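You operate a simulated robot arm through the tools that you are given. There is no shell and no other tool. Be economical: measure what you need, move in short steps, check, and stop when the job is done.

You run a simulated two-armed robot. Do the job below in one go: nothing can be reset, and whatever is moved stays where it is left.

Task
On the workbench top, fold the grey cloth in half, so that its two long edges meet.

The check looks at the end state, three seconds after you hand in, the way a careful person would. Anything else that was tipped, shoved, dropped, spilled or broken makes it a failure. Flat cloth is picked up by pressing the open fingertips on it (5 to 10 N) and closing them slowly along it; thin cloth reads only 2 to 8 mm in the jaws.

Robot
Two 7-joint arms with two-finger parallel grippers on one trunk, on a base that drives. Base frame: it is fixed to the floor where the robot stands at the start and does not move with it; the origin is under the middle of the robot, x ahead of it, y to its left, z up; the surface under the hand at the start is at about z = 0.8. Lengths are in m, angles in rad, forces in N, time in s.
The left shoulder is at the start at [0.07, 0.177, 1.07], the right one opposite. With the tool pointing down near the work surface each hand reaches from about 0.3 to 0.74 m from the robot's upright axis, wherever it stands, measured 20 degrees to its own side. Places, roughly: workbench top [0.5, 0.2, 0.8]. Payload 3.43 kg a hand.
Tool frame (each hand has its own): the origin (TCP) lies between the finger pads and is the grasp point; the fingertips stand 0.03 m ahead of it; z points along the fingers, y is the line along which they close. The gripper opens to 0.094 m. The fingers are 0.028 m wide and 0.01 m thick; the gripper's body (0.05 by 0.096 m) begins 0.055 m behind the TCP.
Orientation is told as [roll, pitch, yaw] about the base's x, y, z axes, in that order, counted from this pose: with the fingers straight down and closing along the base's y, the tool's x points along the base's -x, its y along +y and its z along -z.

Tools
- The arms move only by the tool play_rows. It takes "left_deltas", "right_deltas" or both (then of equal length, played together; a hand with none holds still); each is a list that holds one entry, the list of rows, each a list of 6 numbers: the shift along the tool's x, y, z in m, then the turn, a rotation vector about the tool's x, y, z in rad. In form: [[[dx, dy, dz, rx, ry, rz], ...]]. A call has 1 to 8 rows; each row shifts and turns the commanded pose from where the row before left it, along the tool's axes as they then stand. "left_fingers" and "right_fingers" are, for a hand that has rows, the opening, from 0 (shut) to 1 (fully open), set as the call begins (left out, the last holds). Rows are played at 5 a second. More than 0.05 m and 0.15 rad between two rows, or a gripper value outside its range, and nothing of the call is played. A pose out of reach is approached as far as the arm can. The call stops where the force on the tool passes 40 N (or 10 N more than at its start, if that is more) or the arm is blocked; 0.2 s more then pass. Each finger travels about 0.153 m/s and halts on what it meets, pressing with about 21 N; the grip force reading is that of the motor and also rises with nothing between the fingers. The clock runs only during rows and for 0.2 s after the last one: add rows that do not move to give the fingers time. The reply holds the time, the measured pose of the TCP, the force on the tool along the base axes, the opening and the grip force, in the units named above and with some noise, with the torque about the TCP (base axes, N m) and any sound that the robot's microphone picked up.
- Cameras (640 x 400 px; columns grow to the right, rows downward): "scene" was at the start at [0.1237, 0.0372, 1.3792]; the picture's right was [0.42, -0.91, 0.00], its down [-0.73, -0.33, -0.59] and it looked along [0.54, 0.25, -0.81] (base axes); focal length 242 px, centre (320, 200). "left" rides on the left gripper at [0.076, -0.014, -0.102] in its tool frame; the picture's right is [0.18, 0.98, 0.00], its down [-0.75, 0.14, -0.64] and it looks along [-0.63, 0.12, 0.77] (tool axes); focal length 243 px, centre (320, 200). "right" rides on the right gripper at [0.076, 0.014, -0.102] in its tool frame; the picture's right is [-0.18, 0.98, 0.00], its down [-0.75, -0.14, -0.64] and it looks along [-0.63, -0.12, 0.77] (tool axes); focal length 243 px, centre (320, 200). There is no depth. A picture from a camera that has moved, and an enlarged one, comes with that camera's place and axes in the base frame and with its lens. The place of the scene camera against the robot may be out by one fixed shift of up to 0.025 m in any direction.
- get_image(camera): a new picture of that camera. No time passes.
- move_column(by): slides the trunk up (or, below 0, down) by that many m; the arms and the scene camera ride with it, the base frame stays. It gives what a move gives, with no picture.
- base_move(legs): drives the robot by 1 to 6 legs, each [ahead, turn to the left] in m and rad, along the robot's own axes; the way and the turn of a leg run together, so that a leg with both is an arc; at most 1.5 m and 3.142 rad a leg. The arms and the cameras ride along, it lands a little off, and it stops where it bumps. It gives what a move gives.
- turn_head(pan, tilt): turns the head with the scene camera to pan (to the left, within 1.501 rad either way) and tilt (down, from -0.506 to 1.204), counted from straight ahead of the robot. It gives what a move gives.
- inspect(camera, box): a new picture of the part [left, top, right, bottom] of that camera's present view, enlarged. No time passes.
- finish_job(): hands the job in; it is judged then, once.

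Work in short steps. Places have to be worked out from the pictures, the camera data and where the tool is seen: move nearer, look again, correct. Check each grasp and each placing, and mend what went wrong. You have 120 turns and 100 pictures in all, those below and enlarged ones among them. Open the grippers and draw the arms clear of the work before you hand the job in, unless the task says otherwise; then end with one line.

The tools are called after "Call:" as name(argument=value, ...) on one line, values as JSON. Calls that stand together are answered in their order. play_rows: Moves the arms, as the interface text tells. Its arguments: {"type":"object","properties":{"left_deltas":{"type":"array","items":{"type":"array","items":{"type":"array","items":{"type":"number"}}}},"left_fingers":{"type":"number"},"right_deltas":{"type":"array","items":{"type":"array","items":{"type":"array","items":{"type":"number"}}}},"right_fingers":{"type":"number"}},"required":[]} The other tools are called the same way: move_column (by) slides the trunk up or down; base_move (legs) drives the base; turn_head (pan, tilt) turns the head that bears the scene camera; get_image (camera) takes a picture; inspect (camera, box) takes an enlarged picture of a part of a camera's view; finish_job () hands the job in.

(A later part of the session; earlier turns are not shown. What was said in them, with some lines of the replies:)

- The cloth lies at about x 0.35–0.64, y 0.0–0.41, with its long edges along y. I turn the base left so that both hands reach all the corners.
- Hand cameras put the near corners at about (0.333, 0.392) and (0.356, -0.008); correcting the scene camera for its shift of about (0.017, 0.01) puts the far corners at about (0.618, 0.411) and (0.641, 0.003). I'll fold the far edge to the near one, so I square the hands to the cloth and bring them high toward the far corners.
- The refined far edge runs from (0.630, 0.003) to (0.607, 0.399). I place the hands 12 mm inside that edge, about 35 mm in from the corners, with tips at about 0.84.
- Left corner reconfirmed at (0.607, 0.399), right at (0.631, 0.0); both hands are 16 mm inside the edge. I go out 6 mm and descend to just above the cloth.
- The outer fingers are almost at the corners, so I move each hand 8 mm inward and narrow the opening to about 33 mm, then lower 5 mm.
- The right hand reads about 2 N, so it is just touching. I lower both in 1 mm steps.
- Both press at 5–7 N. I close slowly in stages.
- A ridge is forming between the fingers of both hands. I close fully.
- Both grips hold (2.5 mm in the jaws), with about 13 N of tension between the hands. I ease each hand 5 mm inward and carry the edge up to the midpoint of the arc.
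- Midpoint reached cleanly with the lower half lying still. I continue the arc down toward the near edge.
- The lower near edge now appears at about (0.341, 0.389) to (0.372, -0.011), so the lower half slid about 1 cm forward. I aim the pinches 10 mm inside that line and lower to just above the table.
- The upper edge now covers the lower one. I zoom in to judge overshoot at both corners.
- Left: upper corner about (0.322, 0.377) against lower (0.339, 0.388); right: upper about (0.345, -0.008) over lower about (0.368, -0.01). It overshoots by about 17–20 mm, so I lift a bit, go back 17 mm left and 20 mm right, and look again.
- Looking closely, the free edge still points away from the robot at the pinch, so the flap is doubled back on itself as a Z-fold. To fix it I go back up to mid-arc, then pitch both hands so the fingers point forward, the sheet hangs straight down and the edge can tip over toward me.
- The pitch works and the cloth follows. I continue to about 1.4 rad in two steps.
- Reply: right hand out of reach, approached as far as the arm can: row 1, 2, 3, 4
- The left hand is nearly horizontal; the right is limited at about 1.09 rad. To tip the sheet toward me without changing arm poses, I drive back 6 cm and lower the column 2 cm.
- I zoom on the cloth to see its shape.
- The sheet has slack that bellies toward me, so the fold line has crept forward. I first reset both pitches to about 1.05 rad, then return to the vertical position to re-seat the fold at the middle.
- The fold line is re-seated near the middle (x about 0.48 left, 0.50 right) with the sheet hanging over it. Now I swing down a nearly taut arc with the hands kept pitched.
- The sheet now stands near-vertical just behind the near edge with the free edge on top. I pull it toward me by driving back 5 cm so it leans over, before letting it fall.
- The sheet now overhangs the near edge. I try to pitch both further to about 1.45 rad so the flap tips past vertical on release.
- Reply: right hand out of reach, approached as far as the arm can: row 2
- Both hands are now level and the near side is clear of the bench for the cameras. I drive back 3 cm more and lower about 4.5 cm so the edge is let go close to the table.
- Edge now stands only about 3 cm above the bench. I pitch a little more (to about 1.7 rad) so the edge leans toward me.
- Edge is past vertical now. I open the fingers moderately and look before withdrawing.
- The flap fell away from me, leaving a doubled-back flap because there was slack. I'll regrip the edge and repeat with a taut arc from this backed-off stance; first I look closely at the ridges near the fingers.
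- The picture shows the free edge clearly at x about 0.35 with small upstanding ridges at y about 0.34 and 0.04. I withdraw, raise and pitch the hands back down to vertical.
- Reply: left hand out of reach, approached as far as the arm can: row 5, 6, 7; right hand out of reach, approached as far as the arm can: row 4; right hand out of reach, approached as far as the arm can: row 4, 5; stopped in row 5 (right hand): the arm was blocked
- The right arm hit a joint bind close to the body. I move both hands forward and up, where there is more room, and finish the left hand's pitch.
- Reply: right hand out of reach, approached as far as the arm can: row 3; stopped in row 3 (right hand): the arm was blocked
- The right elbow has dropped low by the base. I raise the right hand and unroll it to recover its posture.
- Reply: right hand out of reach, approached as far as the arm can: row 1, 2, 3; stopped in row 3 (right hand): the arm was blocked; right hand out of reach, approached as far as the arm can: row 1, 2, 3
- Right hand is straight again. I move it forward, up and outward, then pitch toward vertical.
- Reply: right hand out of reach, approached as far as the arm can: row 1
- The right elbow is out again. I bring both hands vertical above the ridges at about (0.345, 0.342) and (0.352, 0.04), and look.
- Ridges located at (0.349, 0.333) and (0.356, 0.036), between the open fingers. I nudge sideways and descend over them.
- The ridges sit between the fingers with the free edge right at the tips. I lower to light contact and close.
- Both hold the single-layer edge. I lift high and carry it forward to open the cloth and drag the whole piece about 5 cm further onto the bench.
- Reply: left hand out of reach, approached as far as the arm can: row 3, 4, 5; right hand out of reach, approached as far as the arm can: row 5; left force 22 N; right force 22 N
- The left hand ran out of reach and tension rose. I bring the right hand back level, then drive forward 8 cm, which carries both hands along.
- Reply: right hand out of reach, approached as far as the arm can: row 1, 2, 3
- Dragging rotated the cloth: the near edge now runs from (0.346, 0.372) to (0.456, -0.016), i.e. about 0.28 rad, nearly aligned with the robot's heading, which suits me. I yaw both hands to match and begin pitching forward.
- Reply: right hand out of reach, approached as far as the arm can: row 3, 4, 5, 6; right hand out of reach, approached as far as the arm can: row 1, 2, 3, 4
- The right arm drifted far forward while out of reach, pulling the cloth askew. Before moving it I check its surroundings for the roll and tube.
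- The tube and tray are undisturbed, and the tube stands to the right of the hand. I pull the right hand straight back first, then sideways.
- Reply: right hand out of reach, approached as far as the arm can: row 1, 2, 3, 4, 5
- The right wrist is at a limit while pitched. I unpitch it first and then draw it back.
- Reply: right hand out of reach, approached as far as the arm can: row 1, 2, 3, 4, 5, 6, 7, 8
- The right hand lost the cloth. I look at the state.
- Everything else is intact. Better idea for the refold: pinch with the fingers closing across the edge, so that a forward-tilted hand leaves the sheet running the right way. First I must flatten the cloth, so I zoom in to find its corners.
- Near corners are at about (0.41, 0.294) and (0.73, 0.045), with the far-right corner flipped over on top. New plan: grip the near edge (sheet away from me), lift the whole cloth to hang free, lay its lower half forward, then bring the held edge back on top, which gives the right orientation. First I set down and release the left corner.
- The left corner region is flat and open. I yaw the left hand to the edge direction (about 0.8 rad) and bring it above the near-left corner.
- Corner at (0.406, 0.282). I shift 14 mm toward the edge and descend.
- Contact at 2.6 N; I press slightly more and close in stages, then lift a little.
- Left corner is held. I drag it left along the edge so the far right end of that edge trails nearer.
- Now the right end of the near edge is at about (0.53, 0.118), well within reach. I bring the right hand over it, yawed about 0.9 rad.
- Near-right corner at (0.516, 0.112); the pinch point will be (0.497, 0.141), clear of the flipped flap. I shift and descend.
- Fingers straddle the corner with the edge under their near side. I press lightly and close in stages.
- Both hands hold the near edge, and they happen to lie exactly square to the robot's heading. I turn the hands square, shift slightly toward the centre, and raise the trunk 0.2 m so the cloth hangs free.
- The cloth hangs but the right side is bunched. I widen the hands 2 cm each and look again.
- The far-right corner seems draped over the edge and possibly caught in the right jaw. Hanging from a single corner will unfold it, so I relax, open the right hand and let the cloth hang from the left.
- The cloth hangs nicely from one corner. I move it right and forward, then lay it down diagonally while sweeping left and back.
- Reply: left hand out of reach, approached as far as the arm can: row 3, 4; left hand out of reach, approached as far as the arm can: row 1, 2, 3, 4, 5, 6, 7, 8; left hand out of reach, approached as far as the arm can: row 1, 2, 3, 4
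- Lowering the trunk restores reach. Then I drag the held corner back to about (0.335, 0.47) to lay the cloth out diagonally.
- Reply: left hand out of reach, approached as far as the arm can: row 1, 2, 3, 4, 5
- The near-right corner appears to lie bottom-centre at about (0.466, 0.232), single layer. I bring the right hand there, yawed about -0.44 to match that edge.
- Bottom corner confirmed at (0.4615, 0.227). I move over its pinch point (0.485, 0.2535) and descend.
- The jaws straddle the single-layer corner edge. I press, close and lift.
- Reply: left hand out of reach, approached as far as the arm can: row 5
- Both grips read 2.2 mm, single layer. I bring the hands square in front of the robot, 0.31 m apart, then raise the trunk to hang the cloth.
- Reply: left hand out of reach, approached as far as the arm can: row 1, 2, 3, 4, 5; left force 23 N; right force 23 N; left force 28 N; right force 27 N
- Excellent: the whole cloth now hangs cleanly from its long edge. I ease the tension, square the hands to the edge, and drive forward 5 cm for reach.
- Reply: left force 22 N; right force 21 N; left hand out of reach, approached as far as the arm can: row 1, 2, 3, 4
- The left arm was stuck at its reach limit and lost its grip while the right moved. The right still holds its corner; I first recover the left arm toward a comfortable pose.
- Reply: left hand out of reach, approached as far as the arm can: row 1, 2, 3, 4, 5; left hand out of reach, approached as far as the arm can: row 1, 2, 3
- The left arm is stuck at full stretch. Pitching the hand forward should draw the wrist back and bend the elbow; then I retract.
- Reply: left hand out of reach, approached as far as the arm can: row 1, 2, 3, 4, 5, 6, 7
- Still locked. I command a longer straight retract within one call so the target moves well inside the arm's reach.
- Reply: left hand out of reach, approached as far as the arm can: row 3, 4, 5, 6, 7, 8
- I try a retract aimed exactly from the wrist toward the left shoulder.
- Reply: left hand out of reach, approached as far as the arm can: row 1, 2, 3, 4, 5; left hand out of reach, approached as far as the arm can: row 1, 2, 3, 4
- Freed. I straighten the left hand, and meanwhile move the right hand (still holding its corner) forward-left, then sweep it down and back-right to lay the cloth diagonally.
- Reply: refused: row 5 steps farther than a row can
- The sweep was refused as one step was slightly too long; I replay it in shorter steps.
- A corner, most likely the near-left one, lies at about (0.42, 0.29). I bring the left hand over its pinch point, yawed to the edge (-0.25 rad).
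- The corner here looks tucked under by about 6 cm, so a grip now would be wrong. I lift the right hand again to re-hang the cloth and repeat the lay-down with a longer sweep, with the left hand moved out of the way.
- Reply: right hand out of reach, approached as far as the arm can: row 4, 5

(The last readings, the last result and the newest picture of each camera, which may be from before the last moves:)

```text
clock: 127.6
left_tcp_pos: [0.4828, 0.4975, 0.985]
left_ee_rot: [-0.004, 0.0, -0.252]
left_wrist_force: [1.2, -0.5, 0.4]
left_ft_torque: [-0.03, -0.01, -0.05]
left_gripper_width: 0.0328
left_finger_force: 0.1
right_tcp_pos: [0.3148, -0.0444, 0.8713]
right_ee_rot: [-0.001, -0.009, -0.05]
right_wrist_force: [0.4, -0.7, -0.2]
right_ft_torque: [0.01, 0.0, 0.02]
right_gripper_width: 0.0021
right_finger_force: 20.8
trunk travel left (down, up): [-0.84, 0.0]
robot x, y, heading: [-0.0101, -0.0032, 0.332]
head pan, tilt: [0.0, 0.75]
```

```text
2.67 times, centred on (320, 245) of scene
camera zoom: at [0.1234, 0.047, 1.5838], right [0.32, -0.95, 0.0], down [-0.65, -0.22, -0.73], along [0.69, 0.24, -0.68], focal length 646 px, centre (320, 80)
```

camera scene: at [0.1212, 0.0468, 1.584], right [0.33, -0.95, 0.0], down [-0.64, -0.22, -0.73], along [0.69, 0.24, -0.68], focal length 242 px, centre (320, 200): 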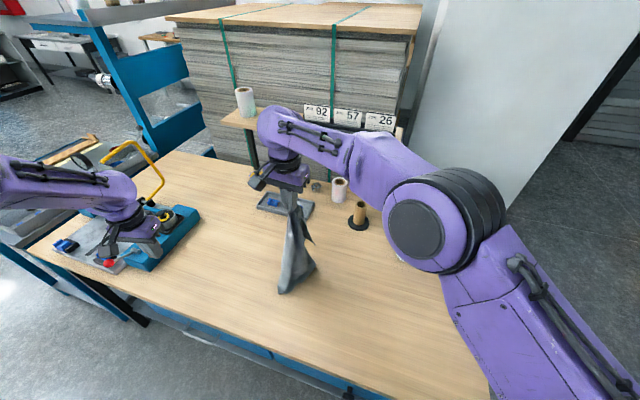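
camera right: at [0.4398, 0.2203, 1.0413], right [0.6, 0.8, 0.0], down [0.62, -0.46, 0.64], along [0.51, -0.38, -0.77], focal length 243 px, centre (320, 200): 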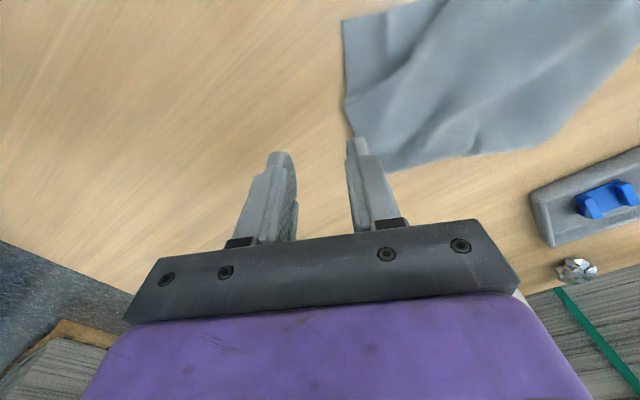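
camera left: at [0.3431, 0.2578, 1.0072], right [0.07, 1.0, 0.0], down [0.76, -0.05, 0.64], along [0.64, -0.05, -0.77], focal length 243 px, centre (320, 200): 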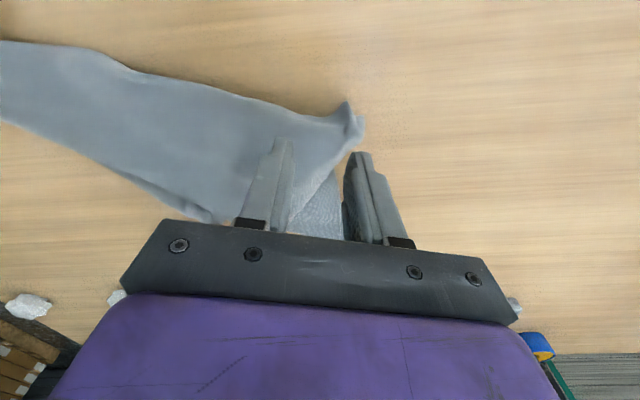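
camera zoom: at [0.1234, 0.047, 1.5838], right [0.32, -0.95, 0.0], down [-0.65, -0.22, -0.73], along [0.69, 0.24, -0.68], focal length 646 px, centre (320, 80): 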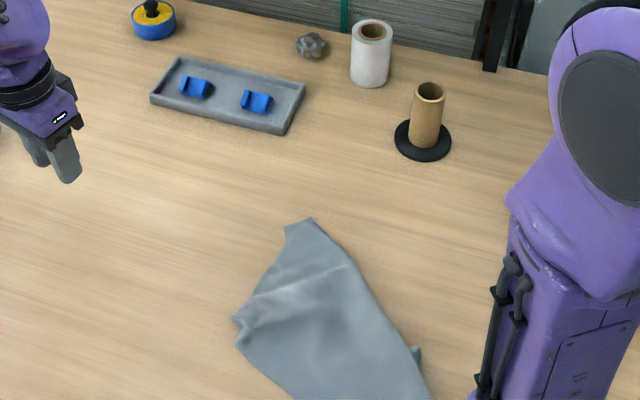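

Now the cloth lies much flatter: near-left corner at about (0.44, 0.27). I bring the left hand over its pinch point, yaw -0.38.

Call:
play_rows(left_deltas=[[[0, 0, 0, 0, 0, 0.13], [-0.0089, -0.0438, 0.014, 0, 0, 0], [-0.0089, -0.0438, 0.014, 0, 0, 0], [-0.0089, -0.0438, 0.014, 0, 0, 0], [-0.0089, -0.0438, 0.014, 0, 0, 0], [-0.0089, -0.0438, 0.014, 0, 0, 0], [-0.0089, -0.0438, 0.014, 0, 0, 0], [0, 0, 0, 0, 0, 0]]])

Call:
get_image(camera="left")

```text
clock: 129.4
left_tcp_pos: [0.4351, 0.2309, 0.9015]
left_ee_rot: [-0.004, -0.002, -0.38]
left_wrist_force: [1.2, -0.3, 0.1]
left_ft_torque: [-0.01, 0.0, -0.03]
left_gripper_width: 0.0326
left_finger_force: 0.0
right_tcp_pos: [0.3164, -0.0462, 0.8734]
right_ee_rot: [0.001, -0.007, -0.053]
right_wrist_force: [0.5, -0.4, 0.8]
right_ft_torque: [-0.04, -0.02, -0.02]
right_gripper_width: 0.0024
right_finger_force: 20.8
trunk travel left (down, up): [-0.84, 0.0]
robot x, y, heading: [-0.0091, -0.0016, 0.332]
head pan, tilt: [0.0, 0.75]
```

```text
5 pictures are left
camera left: at [0.3595, 0.2464, 1.0045], right [0.19, 0.98, 0.0], down [0.75, -0.15, 0.64], along [0.63, -0.13, -0.77], focal length 243 px, centre (320, 200)
```

left: 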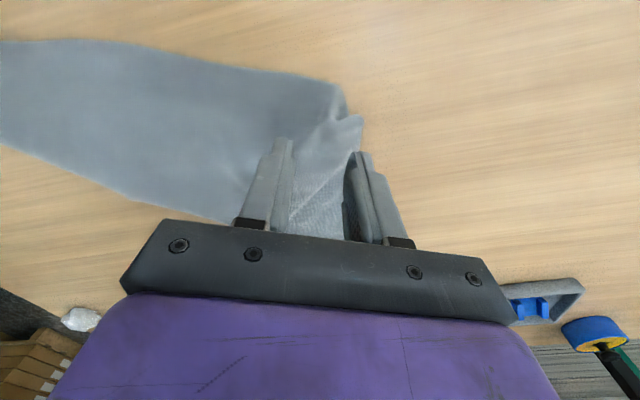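

The nub at the corner is the old pinch ridge with the corner tucked just under it. I grip the edge just inside the nub, with light pressure so only the top layer is gathered.

Call:
play_rows(left_deltas=[[[0.0125, -0.0055, 0.02, 0, 0, 0], [0.0125, -0.0055, 0.02, 0, 0, 0], [0, 0, 0.018, 0, 0, 0], [0, 0, 0.006, 0, 0, 0], [0, 0, 0.002, 0, 0, 0], [0, 0, 0, 0, 0, 0]]])

Call:
play_rows(left_deltas=[[[0, 0, 0.001, 0, 0, 0], [0, 0, 0.001, 0, 0, 0], [0, 0, 0, 0, 0, 0]]])

```text
clock: 130.8
left_tcp_pos: [0.4087, 0.2317, 0.8344]
left_ee_rot: [-0.004, -0.003, -0.382]
left_wrist_force: [0.2, -0.3, 0.2]
left_ft_torque: [0.03, 0.02, 0.01]
left_gripper_width: 0.0329
left_finger_force: 0.1
right_tcp_pos: [0.3144, -0.0452, 0.8726]
right_ee_rot: [0.0, -0.01, -0.053]
right_wrist_force: [-0.1, 0.6, -1.0]
right_ft_torque: [0.01, 0.03, 0.01]
right_gripper_width: 0.0021
right_finger_force: 21.1
trunk travel left (down, up): [-0.84, 0.0]
robot x, y, heading: [-0.0102, -0.004, 0.332]
head pan, tilt: [0.0, 0.75]
```

```text
clock: 131.6
left_tcp_pos: [0.4069, 0.2312, 0.8327]
left_ee_rot: [-0.004, -0.003, -0.381]
left_wrist_force: [0.1, 0.2, 0.0]
left_ft_torque: [0.02, 0.01, 0.02]
left_gripper_width: 0.033
left_finger_force: 0.1
right_tcp_pos: [0.3153, -0.0447, 0.8727]
right_ee_rot: [0.002, -0.008, -0.053]
right_wrist_force: [1.0, 0.1, 0.7]
right_ft_torque: [-0.02, 0.0, 0.04]
right_gripper_width: 0.0024
right_finger_force: 21.2
trunk travel left (down, up): [-0.84, 0.0]
robot x, y, heading: [-0.009, -0.0029, 0.331]
head pan, tilt: [0.0, 0.75]
```

Call:
play_rows(left_deltas=[[[0, 0, 0.001, 0, 0, 0], [0, 0, 0.001, 0, 0, 0], [0, 0, 0.0005, 0, 0, 0], [0, 0, 0, 0, 0, 0]]])

Call:
play_rows(left_deltas=[[[0, 0, 0.0005, 0, 0, 0], [0, 0, 0, 0, 0, 0]]], left_fingers=0.24)

Call:
play_rows(left_deltas=[[[0, 0, 0, 0, 0, 0]]], left_fingers=0.13)

Call:
play_rows(left_deltas=[[[0, 0, 0, 0, 0, 0], [0, 0, 0, 0, 0, 0], [0, 0, 0, 0, 0, 0], [0, 0, -0.02, 0, 0, 0], [0, 0, -0.02, 0, 0, 0]]], left_fingers=0.0)

```text
clock: 132.6
left_tcp_pos: [0.4083, 0.231, 0.8328]
left_ee_rot: [-0.003, -0.002, -0.38]
left_wrist_force: [-0.1, 0.7, 3.8]
left_ft_torque: [0.06, -0.05, -0.01]
left_gripper_width: 0.0331
left_finger_force: 0.1
right_tcp_pos: [0.3151, -0.0445, 0.873]
right_ee_rot: [-0.001, -0.008, -0.053]
right_wrist_force: [0.2, -0.6, -0.5]
right_ft_torque: [0.03, -0.02, -0.04]
right_gripper_width: 0.0021
right_finger_force: 20.7
trunk travel left (down, up): [-0.84, 0.0]
robot x, y, heading: [-0.0115, -0.0077, 0.331]
head pan, tilt: [0.0, 0.75]
```

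```text
clock: 133.2
left_tcp_pos: [0.408, 0.2314, 0.8326]
left_ee_rot: [-0.002, -0.003, -0.38]
left_wrist_force: [0.5, 0.2, 8.7]
left_ft_torque: [0.01, -0.05, -0.01]
left_gripper_width: 0.022
left_finger_force: 0.0
right_tcp_pos: [0.3148, -0.0457, 0.8729]
right_ee_rot: [0.0, -0.009, -0.052]
right_wrist_force: [-0.5, -0.5, 0.2]
right_ft_torque: [0.0, -0.03, -0.03]
right_gripper_width: 0.0026
right_finger_force: 20.8
trunk travel left (down, up): [-0.84, 0.0]
robot x, y, heading: [-0.0108, -0.0029, 0.332]
head pan, tilt: [0.0, 0.75]
```

```text
clock: 133.6
left_tcp_pos: [0.4086, 0.2316, 0.8312]
left_ee_rot: [-0.002, -0.002, -0.38]
left_wrist_force: [0.3, -1.1, 10.5]
left_ft_torque: [-0.02, -0.08, -0.02]
left_gripper_width: 0.0113
left_finger_force: 0.2
right_tcp_pos: [0.3135, -0.0452, 0.8736]
right_ee_rot: [0.002, -0.008, -0.054]
right_wrist_force: [0.0, 0.6, -0.8]
right_ft_torque: [0.02, 0.01, -0.01]
right_gripper_width: 0.0023
right_finger_force: 21.1
trunk travel left (down, up): [-0.84, 0.0]
robot x, y, heading: [-0.0088, -0.0054, 0.332]
head pan, tilt: [0.0, 0.75]
```

```text
clock: 134.8
left_tcp_pos: [0.4074, 0.2306, 0.8706]
left_ee_rot: [-0.002, -0.001, -0.38]
left_wrist_force: [-0.8, -0.2, -0.3]
left_ft_torque: [0.02, -0.04, -0.02]
left_gripper_width: 0.0028
left_finger_force: 20.6
right_tcp_pos: [0.3141, -0.046, 0.8725]
right_ee_rot: [0.001, -0.01, -0.051]
right_wrist_force: [-0.4, 0.1, -0.3]
right_ft_torque: [0.02, 0.0, 0.01]
right_gripper_width: 0.0023
right_finger_force: 21.3
trunk travel left (down, up): [-0.84, 0.0]
robot x, y, heading: [-0.0087, -0.0047, 0.33]
head pan, tilt: [0.0, 0.75]
```

Both hold the edge again. I lift both together to hang the cloth, turning the left hand square and bringing the right forward so the edge lines up across the bench.

Call:
play_rows(left_deltas=[[[0, 0, -0.038, 0, 0, -0.055], [0, 0, -0.038, 0, 0, -0.055], [0, 0, -0.038, 0, 0, -0.055], [0, 0, -0.038, 0, 0, -0.055], [0, 0, -0.038, 0, 0, -0.055], [0, 0, -0.038, 0, 0, -0.055], [0.01, 0.008, 0, 0, 0, 0], [0.01, 0.008, 0, 0, 0, 0]]], right_deltas=[[[-0.0117, 0, -0.038, 0, 0, 0], [-0.0117, 0, -0.038, 0, 0, 0], [-0.0117, 0, -0.038, 0, 0, 0], [-0.0117, 0, -0.038, 0, 0, 0], [-0.0117, 0, -0.038, 0, 0, 0], [-0.0117, 0, -0.038, 0, 0, 0], [0, 0, 0, 0, 0, 0], [0, 0, 0, 0, 0, 0]]])

Call:
inspect(camera="scene", box=[180, 160, 460, 340])

```text
clock: 136.6
left_tcp_pos: [0.3872, 0.2507, 1.0971]
left_ee_rot: [-0.007, 0.0, -0.05]
left_wrist_force: [0.0, -2.8, -1.4]
left_ft_torque: [-0.16, 0.01, -0.04]
left_gripper_width: 0.0027
left_finger_force: 20.8
right_tcp_pos: [0.3836, -0.0475, 1.1013]
right_ee_rot: [-0.001, -0.012, -0.05]
right_wrist_force: [0.4, 4.0, -0.6]
right_ft_torque: [0.1, -0.02, 0.03]
right_gripper_width: 0.0025
right_finger_force: 21.0
trunk travel left (down, up): [-0.84, 0.0]
robot x, y, heading: [-0.0092, -0.0016, 0.329]
head pan, tilt: [0.0, 0.75]
```

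```text
2.22 times, centred on (320, 250) of scene
camera zoom: at [0.1216, 0.0495, 1.5839], right [0.33, -0.95, 0.0], down [-0.64, -0.22, -0.73], along [0.69, 0.24, -0.68], focal length 538 px, centre (320, 89)
```

zoom: 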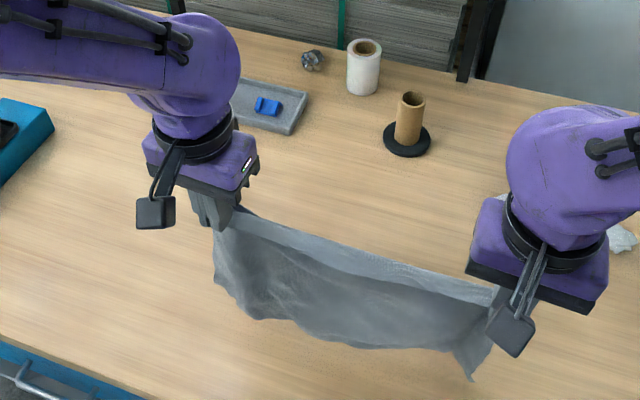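

The cloth hangs square and slack-free within easy reach. I lower it so its bottom edge lands at x about 0.40 and lay the lower half forward.

Call:
play_rows(left_deltas=[[[0, 0, 0.02, 0, 0, 0], [-0.01, 0, 0.02, 0, 0, 0], [-0.015, 0, 0.02, 0, 0, 0], [-0.02, 0, 0.02, 0, 0, 0], [-0.025, 0, 0.02, 0, 0, 0], [-0.03, 0, 0.02, 0, 0, 0], [-0.03, 0, 0.025, 0, 0, 0], [0, 0, 0, 0, 0, 0]]], right_deltas=[[[0, 0, 0.02, 0, 0, 0], [-0.01, 0, 0.02, 0, 0, 0], [-0.015, 0, 0.02, 0, 0, 0], [-0.02, 0, 0.02, 0, 0, 0], [-0.025, 0, 0.02, 0, 0, 0], [-0.03, 0, 0.02, 0, 0, 0], [-0.03, 0, 0.025, 0, 0, 0], [0, 0, 0, 0, 0, 0]]])

Call:
inspect(camera="scene", box=[180, 160, 460, 340])

```text
clock: 138.4
left_tcp_pos: [0.5181, 0.2413, 0.9529]
left_ee_rot: [-0.004, -0.002, -0.051]
left_wrist_force: [-0.2, -5.0, 0.0]
left_ft_torque: [-0.14, -0.03, -0.08]
left_gripper_width: 0.0022
left_finger_force: 20.8
right_tcp_pos: [0.5135, -0.0578, 0.9583]
right_ee_rot: [0.0, -0.01, -0.051]
right_wrist_force: [0.4, 4.9, 0.0]
right_ft_torque: [0.13, 0.03, 0.07]
right_gripper_width: 0.0023
right_finger_force: 21.3
trunk travel left (down, up): [-0.84, 0.0]
robot x, y, heading: [-0.0085, -0.0059, 0.33]
head pan, tilt: [0.0, 0.75]
```

```text
2.22 times, centred on (320, 250) of scene
camera zoom: at [0.1214, 0.0464, 1.584], right [0.32, -0.95, 0.0], down [-0.64, -0.22, -0.73], along [0.69, 0.24, -0.68], focal length 538 px, centre (320, 89)
```

zoom: 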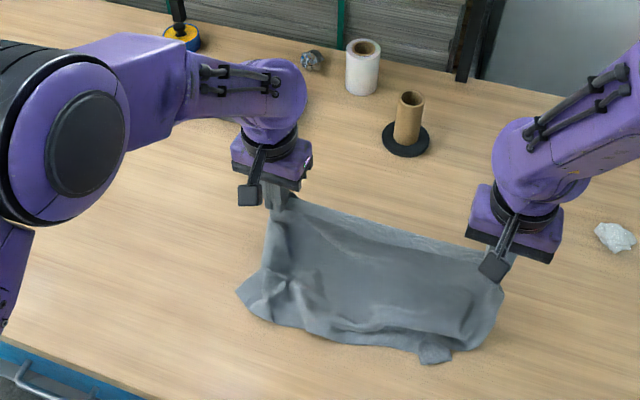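

The lower half is laid but its bottom edge is rumpled. I lift again, move back, lower, and then drag forward so the lower half trails out straight behind the hands.

Call:
play_rows(left_deltas=[[[0, 0.001, -0.04, 0, 0, 0], [0, 0.001, -0.04, 0, 0, 0], [0.02, 0, -0.04, 0, 0, 0], [0.03, 0, -0.025, 0, 0, 0], [0.035, 0, 0, 0, 0, 0], [0.035, 0, 0, 0, 0, 0], [0.035, 0, 0, 0, 0, 0], [0.015, 0, 0, 0, 0, 0]]], right_deltas=[[[0, -0.001, -0.04, 0, 0, 0], [0, -0.001, -0.04, 0, 0, 0], [0.02, 0, -0.04, 0, 0, 0], [0.03, 0, -0.025, 0, 0, 0], [0.035, 0, 0, 0, 0, 0], [0.035, 0, 0, 0, 0, 0], [0.035, 0, 0, 0, 0, 0], [0.015, 0, 0, 0, 0, 0]]])

Call:
play_rows(left_deltas=[[[0, 0, 0, 0, 0, 0], [0, 0, 0, 0, 0, 0], [0, 0, 0, 0, 0, 0], [-0.005, 0, 0.03, 0, 0, 0], [-0.01, 0, 0.025, 0, 0, 0], [-0.015, 0, 0.025, 0, 0, 0], [-0.02, 0, 0.025, 0, 0, 0], [-0.02, 0, 0.025, 0, 0, 0]]], right_deltas=[[[0, 0, 0, 0, 0, 0], [0, 0, 0, 0, 0, 0], [0, 0, 0, 0, 0, 0], [-0.005, 0, 0.03, 0, 0, 0], [-0.01, 0, 0.025, 0, 0, 0], [-0.015, 0, 0.025, 0, 0, 0], [-0.02, 0, 0.025, 0, 0, 0], [-0.02, 0, 0.025, 0, 0, 0]]])

Call:
play_rows(left_deltas=[[[-0.018, 0, 0.005, 0, 0, 0], [-0.018, 0, 0.005, 0, 0, 0], [-0.018, 0, 0.002, 0, 0, 0], [-0.018, 0, 0, 0, 0, 0], [-0.018, 0, 0, 0, 0, 0], [0, 0, 0, 0, 0, 0]]], right_deltas=[[[-0.018, 0, 0.005, 0, 0, 0], [-0.018, 0, 0.005, 0, 0, 0], [-0.018, 0, 0.002, 0, 0, 0], [-0.018, 0, 0, 0, 0, 0], [-0.018, 0, 0, 0, 0, 0], [0, 0, 0, 0, 0, 0]]])

Call:
inspect(camera="scene", box=[180, 160, 460, 340])

```text
clock: 140.2
left_tcp_pos: [0.3478, 0.2538, 1.0994]
left_ee_rot: [-0.004, 0.0, -0.05]
left_wrist_force: [-0.5, -9.3, 0.0]
left_ft_torque: [-0.28, 0.0, -0.06]
left_gripper_width: 0.0027
left_finger_force: 21.1
right_tcp_pos: [0.3427, -0.049, 1.1008]
right_ee_rot: [-0.001, -0.009, -0.054]
right_wrist_force: [-0.6, 8.0, 0.0]
right_ft_torque: [0.23, -0.02, 0.06]
right_gripper_width: 0.0022
right_finger_force: 20.6
trunk travel left (down, up): [-0.84, 0.0]
robot x, y, heading: [-0.013, -0.0015, 0.332]
head pan, tilt: [0.0, 0.75]
```

```text
clock: 142.0
left_tcp_pos: [0.4227, 0.2482, 0.9679]
left_ee_rot: [-0.005, 0.001, -0.053]
left_wrist_force: [-0.1, -8.3, -0.2]
left_ft_torque: [-0.29, 0.01, -0.08]
left_gripper_width: 0.0026
left_finger_force: 20.5
right_tcp_pos: [0.4173, -0.0548, 0.9696]
right_ee_rot: [-0.001, -0.007, -0.051]
right_wrist_force: [1.0, 8.5, -0.6]
right_ft_torque: [0.22, 0.03, 0.1]
right_gripper_width: 0.0022
right_finger_force: 21.2
trunk travel left (down, up): [-0.84, 0.0]
robot x, y, heading: [-0.0111, -0.003, 0.331]
head pan, tilt: [0.0, 0.75]
```

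```text
clock: 143.4
left_tcp_pos: [0.5098, 0.2441, 0.9565]
left_ee_rot: [-0.006, -0.001, -0.052]
left_wrist_force: [-0.3, -8.0, -0.4]
left_ft_torque: [-0.24, -0.02, -0.04]
left_gripper_width: 0.0028
left_finger_force: 21.1
right_tcp_pos: [0.5032, -0.0593, 0.9608]
right_ee_rot: [-0.001, -0.008, -0.051]
right_wrist_force: [0.7, 7.5, -1.0]
right_ft_torque: [0.27, -0.03, 0.1]
right_gripper_width: 0.0024
right_finger_force: 21.5
trunk travel left (down, up): [-0.84, 0.0]
robot x, y, heading: [-0.01, -0.0056, 0.328]
head pan, tilt: [0.0, 0.75]
```

```text
2.22 times, centred on (320, 250) of scene
camera zoom: at [0.1222, 0.0463, 1.5839], right [0.32, -0.95, 0.0], down [-0.64, -0.22, -0.73], along [0.69, 0.24, -0.68], focal length 538 px, centre (320, 89)
```

zoom: 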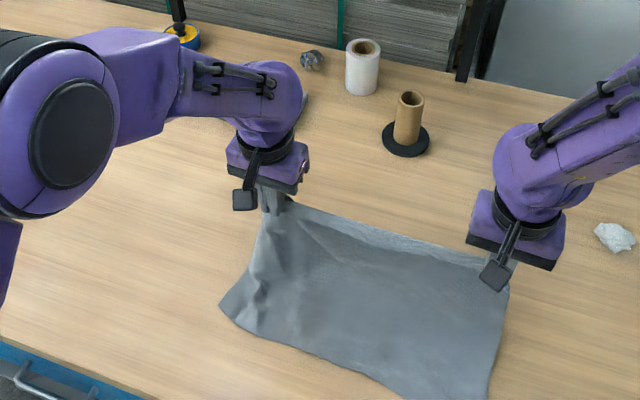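

The lower half now lies straight: its edge runs from (0.404, 0.296) to (0.407, -0.094), so the fold line should be at x about 0.542. I bring the held edge back along a taut arc onto it.

Call:
play_rows(left_deltas=[[[0.029, 0, 0.02, 0, 0, 0], [0.027, 0, 0.022, 0, 0, 0], [0, 0, 0, 0, 0, 0], [0.021, -0.001, 0.026, 0, 0, 0], [0.0125, -0.001, 0.03, 0, 0, 0], [0.0045, -0.001, 0.016, 0, 0, 0], [0, 0, 0, 0, 0, 0], [0, 0, 0, 0, 0, 0]]], right_deltas=[[[0.026, 0, 0.021, 0, 0, 0], [0.024, 0, 0.023, 0, 0, 0], [0, 0, 0, 0, 0, 0], [0.019, -0.002, 0.027, 0, 0, 0], [0.012, -0.002, 0.031, 0, 0, 0], [0.004, -0.002, 0.016, 0, 0, 0], [0, 0, 0, 0, 0, 0], [0, 0, 0, 0, 0, 0]]])

Call:
inspect(camera="scene", box=[180, 160, 460, 340])

```text
clock: 145.2
left_tcp_pos: [0.4149, 0.2464, 0.8428]
left_ee_rot: [-0.004, 0.001, -0.052]
left_wrist_force: [-0.2, -13.0, -1.2]
left_ft_torque: [-0.42, -0.01, -0.07]
left_gripper_width: 0.0025
left_finger_force: 21.7
right_tcp_pos: [0.42, -0.0611, 0.8398]
right_ee_rot: [0.0, -0.009, -0.051]
right_wrist_force: [-1.2, 12.9, 0.1]
right_ft_torque: [0.43, 0.04, 0.12]
right_gripper_width: 0.0024
right_finger_force: 20.7
trunk travel left (down, up): [-0.84, 0.0]
robot x, y, heading: [-0.0084, -0.0014, 0.331]
head pan, tilt: [0.0, 0.75]
```

```text
2.22 times, centred on (320, 250) of scene
camera zoom: at [0.1237, 0.0466, 1.5838], right [0.32, -0.95, 0.0], down [-0.65, -0.22, -0.73], along [0.69, 0.24, -0.68], focal length 538 px, centre (320, 89)
```

zoom: 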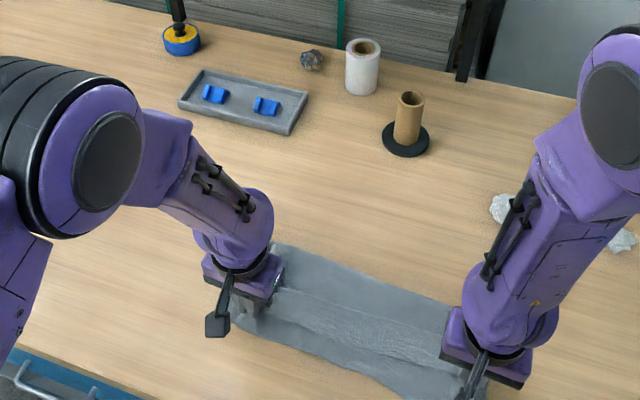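

From the fold's position (about 0.528) I can tell the pinches sit about 2.7 cm inside the edge, so the edge overshoots by about 1.5 cm with some slack. I re-lift to put the fold at 0.542 and come down again on the corrected arc, ending 1.5 cm further forward.

Call:
play_rows(left_deltas=[[[-0.015, -0.001, -0.025, 0, 0, 0], [-0.017, 0, -0.025, 0, 0, 0], [-0.02, 0, -0.022, 0, 0, 0], [-0.023, 0, -0.014, 0, 0, 0], [-0.023, 0, -0.008, 0, 0, 0], [-0.022, 0, -0.002, 0, 0, 0], [0, 0, 0, 0, 0, 0], [0, 0, 0, 0, 0, 0]]], right_deltas=[[[-0.015, 0.001, -0.027, 0, 0, 0], [-0.017, 0, -0.025, 0, 0, 0], [-0.02, 0, -0.022, 0, 0, 0], [-0.023, 0, -0.014, 0, 0, 0], [-0.023, 0, -0.008, 0, 0, 0], [-0.017, 0, -0.002, 0, 0, 0], [0, 0, 0, 0, 0, 0], [0, 0, 0, 0, 0, 0]]])

Call:
play_rows(left_deltas=[[[0.024, 0, 0.003, 0, 0, 0], [0.024, 0, 0.01, 0, 0, 0], [0.023, 0, 0.017, 0, 0, 0], [0.017, 0, 0.023, 0, 0, 0], [0.011, 0, 0.027, 0, 0, 0], [0.0035, 0, 0.012, 0, 0, 0], [0, 0, 0, 0, 0, 0]]], right_deltas=[[[0.024, 0, 0.003, 0, 0, 0], [0.024, 0, 0.01, 0, 0, 0], [0.023, 0, 0.017, 0, 0, 0], [0.017, 0, 0.023, 0, 0, 0], [0.011, 0, 0.027, 0, 0, 0], [0.0035, 0, 0.012, 0, 0, 0], [0, 0, 0, 0, 0, 0]]])

```text
clock: 147.0
left_tcp_pos: [0.5342, 0.2369, 0.9388]
left_ee_rot: [-0.004, 0.001, -0.053]
left_wrist_force: [-0.3, -7.5, -0.2]
left_ft_torque: [-0.24, -0.05, -0.08]
left_gripper_width: 0.0027
left_finger_force: 21.2
right_tcp_pos: [0.5346, -0.0644, 0.9401]
right_ee_rot: [0.001, -0.007, -0.052]
right_wrist_force: [-1.1, 7.0, 0.7]
right_ft_torque: [0.19, -0.01, 0.05]
right_gripper_width: 0.0022
right_finger_force: 21.1
trunk travel left (down, up): [-0.84, 0.0]
robot x, y, heading: [-0.0111, -0.0064, 0.334]
head pan, tilt: [0.0, 0.75]
```

```text
clock: 148.6
left_tcp_pos: [0.4323, 0.2435, 0.8461]
left_ee_rot: [-0.004, 0.0, -0.053]
left_wrist_force: [0.3, -10.6, 0.4]
left_ft_torque: [-0.3, 0.02, -0.1]
left_gripper_width: 0.0025
left_finger_force: 21.0
right_tcp_pos: [0.4335, -0.0606, 0.8476]
right_ee_rot: [0.001, -0.008, -0.05]
right_wrist_force: [-0.8, 9.4, 0.0]
right_ft_torque: [0.33, 0.01, 0.07]
right_gripper_width: 0.0022
right_finger_force: 21.3
trunk travel left (down, up): [-0.84, 0.0]
robot x, y, heading: [-0.0061, -0.0043, 0.332]
head pan, tilt: [0.0, 0.75]
```

I lower until the pinched edge is almost on the bench, then use the last picture to check before releasing.

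Call:
play_rows(left_deltas=[[[0, 0, 0.005, 0, 0, 0], [0, 0, 0.004, 0, 0, 0], [0, -0.001, 0.001, 0, 0, 0], [0, 0, 0, 0, 0, 0]]], right_deltas=[[[0, 0, 0.006, 0, 0, 0], [0, 0, 0.005, 0, 0, 0], [0, 0.001, 0.001, 0, 0, 0], [0, 0, 0, 0, 0, 0]]])

Call:
inspect(camera="scene", box=[210, 210, 430, 345])

```text
clock: 149.6
left_tcp_pos: [0.4314, 0.2429, 0.8366]
left_ee_rot: [-0.003, 0.0, -0.05]
left_wrist_force: [-0.4, -7.3, 0.1]
left_ft_torque: [-0.23, 0.02, -0.04]
left_gripper_width: 0.0027
left_finger_force: 20.9
right_tcp_pos: [0.4329, -0.0587, 0.835]
right_ee_rot: [0.0, -0.008, -0.054]
right_wrist_force: [1.1, 6.7, 0.5]
right_ft_torque: [0.24, 0.01, 0.08]
right_gripper_width: 0.0022
right_finger_force: 21.2
trunk travel left (down, up): [-0.84, 0.0]
robot x, y, heading: [-0.0097, -0.0019, 0.333]
head pan, tilt: [0.0, 0.75]
```

```text
2.91 times, centred on (320, 278) of scene
camera zoom: at [0.1234, 0.0464, 1.5838], right [0.32, -0.95, 0.0], down [-0.65, -0.22, -0.73], along [0.69, 0.24, -0.68], focal length 705 px, centre (320, -26)
```

zoom: 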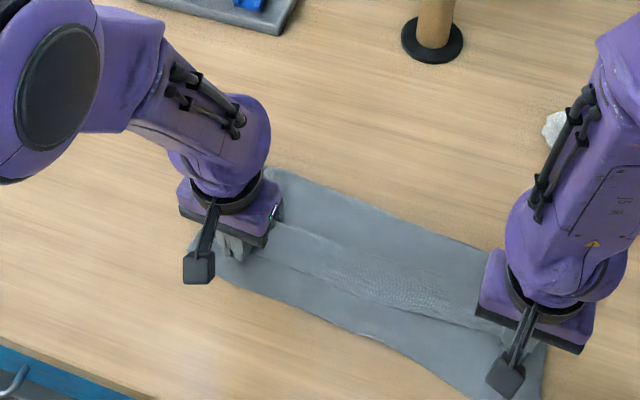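

The picture shows the upper edge at x about 0.416, the lower edge at about 0.389 and the fold at 0.532, with about 1.5 cm of slack as a ridge. I lift slightly, pull the upper edge 25 mm toward me, and set it down.

Call:
play_rows(left_deltas=[[[0, 0, -0.012, 0, 0, 0], [0.009, -0.0005, 0, 0, 0, 0], [0.008, -0.0005, 0, 0, 0, 0], [0.008, -0.0005, 0, 0, 0, 0], [0, 0, 0.008, 0, 0, 0], [0, 0, 0.005, 0, 0, 0], [0, 0, 0, 0, 0, 0]]], right_deltas=[[[0, 0, -0.012, 0, 0, 0], [0.009, -0.0005, 0, 0, 0, 0], [0.009, -0.0005, 0, 0, 0, 0], [0.009, -0.0005, 0, 0, 0, 0], [0, 0, 0.008, 0, 0, 0], [0, 0, 0.004, 0, 0, 0], [0, 0, 0, 0, 0, 0]]])

```text
clock: 151.2
left_tcp_pos: [0.407, 0.2441, 0.8364]
left_ee_rot: [-0.004, -0.001, -0.051]
left_wrist_force: [1.0, -8.5, 0.2]
left_ft_torque: [-0.25, 0.0, -0.06]
left_gripper_width: 0.0027
left_finger_force: 20.8
right_tcp_pos: [0.4055, -0.0594, 0.8354]
right_ee_rot: [-0.001, -0.008, -0.052]
right_wrist_force: [0.0, 8.1, -0.4]
right_ft_torque: [0.24, -0.01, 0.08]
right_gripper_width: 0.0026
right_finger_force: 21.1
trunk travel left (down, up): [-0.84, 0.0]
robot x, y, heading: [-0.0111, -0.0097, 0.327]
head pan, tilt: [0.0, 0.75]
```

Now I settle to light contact and open the fingers in stages so the gathered cloth spreads back out.

Call:
play_rows(left_deltas=[[[0, 0, 0.001, 0, 0, 0], [0, 0, 0.001, 0, 0, 0], [0, 0, 0, 0, 0, 0]]], right_deltas=[[[0, 0, 0.001, 0, 0, 0], [0, 0, 0.0005, 0, 0, 0], [0, 0, 0, 0, 0, 0]]])

Call:
play_rows(left_deltas=[[[0, 0, 0, 0, 0, 0]]], right_deltas=[[[0, 0, 0, 0, 0, 0]]], left_fingers=0.12, right_fingers=0.12)

Call:
play_rows(left_deltas=[[[0, 0, 0, 0, 0, 0]]], right_deltas=[[[0, 0, 0, 0, 0, 0]]], left_fingers=0.24, right_fingers=0.24)

Call:
play_rows(left_deltas=[[[0, 0, 0, 0, 0, 0], [0, 0, 0, 0, 0, 0]]], right_deltas=[[[0, 0, 0, 0, 0, 0], [0, 0, 0, 0, 0, 0]]], left_fingers=0.36, right_fingers=0.36)

```text
clock: 152.0
left_tcp_pos: [0.4068, 0.2437, 0.8332]
left_ee_rot: [-0.004, 0.001, -0.05]
left_wrist_force: [1.2, -7.7, 0.4]
left_ft_torque: [-0.21, -0.02, -0.06]
left_gripper_width: 0.0028
left_finger_force: 21.0
right_tcp_pos: [0.4057, -0.0587, 0.8334]
right_ee_rot: [0.001, -0.008, -0.05]
right_wrist_force: [-0.3, 7.1, -0.4]
right_ft_torque: [0.26, -0.01, 0.03]
right_gripper_width: 0.0024
right_finger_force: 20.9
trunk travel left (down, up): [-0.84, 0.0]
robot x, y, heading: [-0.0093, -0.0044, 0.326]
head pan, tilt: [0.0, 0.75]
```

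```text
clock: 152.4
left_tcp_pos: [0.4067, 0.2436, 0.8339]
left_ee_rot: [-0.003, 0.001, -0.05]
left_wrist_force: [0.0, -0.3, 0.0]
left_ft_torque: [0.01, -0.01, 0.01]
left_gripper_width: 0.0113
left_finger_force: 0.0
right_tcp_pos: [0.4052, -0.0598, 0.8344]
right_ee_rot: [0.001, -0.006, -0.053]
right_wrist_force: [1.0, -0.1, 1.1]
right_ft_torque: [-0.01, 0.01, 0.02]
right_gripper_width: 0.0112
right_finger_force: 0.1
trunk travel left (down, up): [-0.84, 0.0]
robot x, y, heading: [-0.0088, -0.0012, 0.331]
head pan, tilt: [0.0, 0.75]
```

```text
clock: 152.8
left_tcp_pos: [0.4079, 0.2431, 0.8343]
left_ee_rot: [-0.003, 0.001, -0.049]
left_wrist_force: [-0.5, 0.1, 0.5]
left_ft_torque: [0.0, -0.01, 0.01]
left_gripper_width: 0.0228
left_finger_force: 0.1
right_tcp_pos: [0.4059, -0.0596, 0.833]
right_ee_rot: [-0.001, -0.009, -0.052]
right_wrist_force: [-0.5, -1.1, 1.4]
right_ft_torque: [0.01, -0.05, -0.02]
right_gripper_width: 0.0221
right_finger_force: 0.2
trunk travel left (down, up): [-0.84, 0.0]
robot x, y, heading: [-0.0097, -0.0025, 0.331]
head pan, tilt: [0.0, 0.75]
```

```text
clock: 153.4
left_tcp_pos: [0.4073, 0.2422, 0.8334]
left_ee_rot: [-0.003, 0.001, -0.05]
left_wrist_force: [0.4, 0.2, 0.3]
left_ft_torque: [-0.01, -0.01, 0.0]
left_gripper_width: 0.0338
left_finger_force: 0.1
right_tcp_pos: [0.4062, -0.0583, 0.8341]
right_ee_rot: [0.001, -0.009, -0.053]
right_wrist_force: [-0.2, 0.0, 0.4]
right_ft_torque: [-0.02, -0.02, -0.04]
right_gripper_width: 0.0336
right_finger_force: 0.0
trunk travel left (down, up): [-0.84, 0.0]
robot x, y, heading: [-0.0116, -0.0037, 0.332]
head pan, tilt: [0.0, 0.75]
```

Small ridges likely still stand between the open fingers. I press lightly on either side and open wider to spread them flat.

Call:
play_rows(left_deltas=[[[0, 0, 0.001, 0, 0, 0], [0, 0, 0.001, 0, 0, 0], [0, 0, 0, 0, 0, 0]]], right_deltas=[[[0, 0, 0.001, 0, 0, 0], [0, 0, 0.001, 0, 0, 0], [0, 0, 0, 0, 0, 0]]])

```text
clock: 154.2
left_tcp_pos: [0.4052, 0.2441, 0.8329]
left_ee_rot: [-0.002, 0.0, -0.051]
left_wrist_force: [1.4, 0.0, 1.1]
left_ft_torque: [0.02, -0.05, -0.05]
left_gripper_width: 0.0341
left_finger_force: 0.1
right_tcp_pos: [0.4058, -0.0587, 0.8322]
right_ee_rot: [0.001, -0.01, -0.053]
right_wrist_force: [0.7, 0.1, 14.2]
right_ft_torque: [0.27, -0.17, -0.04]
right_gripper_width: 0.0335
right_finger_force: 0.1
trunk travel left (down, up): [-0.84, 0.0]
robot x, y, heading: [-0.0083, -0.0052, 0.336]
head pan, tilt: [0.0, 0.75]
```

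The right hand presses at 14 N and the left at 1 N, so I balance both to about 6 N and open in two stages.

Call:
play_rows(left_deltas=[[[0, 0, 0.001, 0, 0, 0], [0, 0, 0, 0, 0, 0]]], right_deltas=[[[0, 0, -0.0008, 0, 0, 0], [0, 0, 0, 0, 0, 0]]])

Call:
play_rows(left_deltas=[[[0, 0, 0, 0, 0, 0], [0, 0, 0, 0, 0, 0]]], right_deltas=[[[0, 0, 0, 0, 0, 0], [0, 0, 0, 0, 0, 0]]], left_fingers=0.46, right_fingers=0.46)

Call:
play_rows(left_deltas=[[[0, 0, 0, 0, 0, 0], [0, 0, 0, 0, 0, 0]]], right_deltas=[[[0, 0, 0, 0, 0, 0], [0, 0, 0, 0, 0, 0]]], left_fingers=0.56, right_fingers=0.56)

Call:
play_rows(left_deltas=[[[0, 0, -0.01, 0, 0, 0], [0, 0, -0.03, 0, 0, 0], [0, 0, -0.04, 0, 0, 0], [0, 0, -0.04, 0, 0, 0], [0, 0, 0, 0, 0, 0]]], right_deltas=[[[0, 0, -0.01, 0, 0, 0], [0, 0, -0.03, 0, 0, 0], [0, 0, -0.04, 0, 0, 0], [0, 0, -0.04, 0, 0, 0], [0, 0, 0, 0, 0, 0]]])

```text
clock: 154.8
left_tcp_pos: [0.4062, 0.2428, 0.8319]
left_ee_rot: [-0.003, -0.002, -0.051]
left_wrist_force: [0.4, 1.1, 11.9]
left_ft_torque: [0.19, -0.11, 0.01]
left_gripper_width: 0.0338
left_finger_force: 0.3
right_tcp_pos: [0.4043, -0.0595, 0.8331]
right_ee_rot: [0.0, -0.008, -0.052]
right_wrist_force: [2.0, 0.1, 6.7]
right_ft_torque: [0.12, -0.13, -0.08]
right_gripper_width: 0.0341
right_finger_force: 0.0
trunk travel left (down, up): [-0.84, 0.0]
robot x, y, heading: [-0.0073, -0.0014, 0.324]
head pan, tilt: [0.0, 0.75]
```

```text
clock: 155.4
left_tcp_pos: [0.4063, 0.2408, 0.8327]
left_ee_rot: [-0.003, -0.002, -0.053]
left_wrist_force: [2.1, -3.2, 13.0]
left_ft_torque: [0.05, -0.17, -0.07]
left_gripper_width: 0.0403
left_finger_force: 0.0
right_tcp_pos: [0.4039, -0.0596, 0.8336]
right_ee_rot: [0.002, -0.007, -0.052]
right_wrist_force: [-1.3, -0.7, 7.6]
right_ft_torque: [0.12, -0.05, 0.02]
right_gripper_width: 0.0429
right_finger_force: 0.1
trunk travel left (down, up): [-0.84, 0.0]
robot x, y, heading: [-0.0091, -0.0033, 0.33]
head pan, tilt: [0.0, 0.75]
```

```text
clock: 156.0
left_tcp_pos: [0.406, 0.2419, 0.8325]
left_ee_rot: [0.0, -0.001, -0.053]
left_wrist_force: [-0.4, -4.2, 14.3]
left_ft_torque: [0.1, -0.08, -0.06]
left_gripper_width: 0.0486
left_finger_force: 0.0
right_tcp_pos: [0.4055, -0.0602, 0.833]
right_ee_rot: [0.001, -0.008, -0.054]
right_wrist_force: [-1.1, -1.5, 6.6]
right_ft_torque: [0.14, -0.03, -0.01]
right_gripper_width: 0.0514
right_finger_force: 0.1
trunk travel left (down, up): [-0.84, 0.0]
robot x, y, heading: [-0.0088, -0.004, 0.33]
head pan, tilt: [0.0, 0.75]
```

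```text
clock: 157.2
left_tcp_pos: [0.407, 0.2423, 0.9512]
left_ee_rot: [-0.002, 0.0, -0.051]
left_wrist_force: [0.7, -0.1, 0.3]
left_ft_torque: [0.01, -0.02, 0.04]
left_gripper_width: 0.0526
left_finger_force: 0.0
right_tcp_pos: [0.4059, -0.0587, 0.9514]
right_ee_rot: [-0.001, -0.006, -0.052]
right_wrist_force: [0.4, -0.7, 0.1]
right_ft_torque: [-0.01, -0.01, -0.02]
right_gripper_width: 0.0527
right_finger_force: 0.0
trunk travel left (down, up): [-0.84, 0.0]
robot x, y, heading: [-0.0093, -0.0004, 0.329]
head pan, tilt: [0.0, 0.75]
```

Both hands are free and lifted. I draw the arms up and outward, clear of the cloth, before handing in.

Call:
play_rows(left_deltas=[[[0, 0, -0.04, 0, 0, 0], [0, 0.03, -0.03, 0, 0, 0], [0, 0.04, 0, 0, 0, 0], [0, 0.04, 0, 0, 0, 0], [0, 0, 0, 0, 0, 0]]], right_deltas=[[[0, 0, -0.04, 0, 0, 0], [0, -0.03, -0.03, 0, 0, 0], [0, -0.04, 0, 0, 0, 0], [0, -0.04, 0, 0, 0, 0], [0, 0, 0, 0, 0, 0]]], left_fingers=1.0, right_fingers=1.0)

Call:
get_image(camera="scene")

```text
clock: 158.4
left_tcp_pos: [0.412, 0.3516, 1.0203]
left_ee_rot: [-0.002, 0.001, -0.053]
left_wrist_force: [0.3, -0.7, 0.5]
left_ft_torque: [0.03, 0.01, -0.03]
left_gripper_width: 0.0942
left_finger_force: 0.1
right_tcp_pos: [0.3978, -0.1697, 1.0222]
right_ee_rot: [-0.001, -0.008, -0.053]
right_wrist_force: [0.2, 0.0, -0.3]
right_ft_torque: [0.01, -0.02, -0.01]
right_gripper_width: 0.0939
right_finger_force: 0.1
trunk travel left (down, up): [-0.84, 0.0]
robot x, y, heading: [-0.0102, -0.005, 0.327]
head pan, tilt: [0.0, 0.75]
```

```text
refused: no pictures are left
```

The cloth is released, the grippers are open and the arms are clear. No pictures are left to check with, so I hand the job in.

Call:
finish_job()

```text
The job is handed in.
```

I folded the grey cloth along its long axis and laid the upper long edge over the lower one, but I had no pictures left to check the final position. The last picture, taken before the final 25 mm pull and release, showed the edges about 2.5 cm apart. In that picture and every earlier one, the other objects looked undisturbed.
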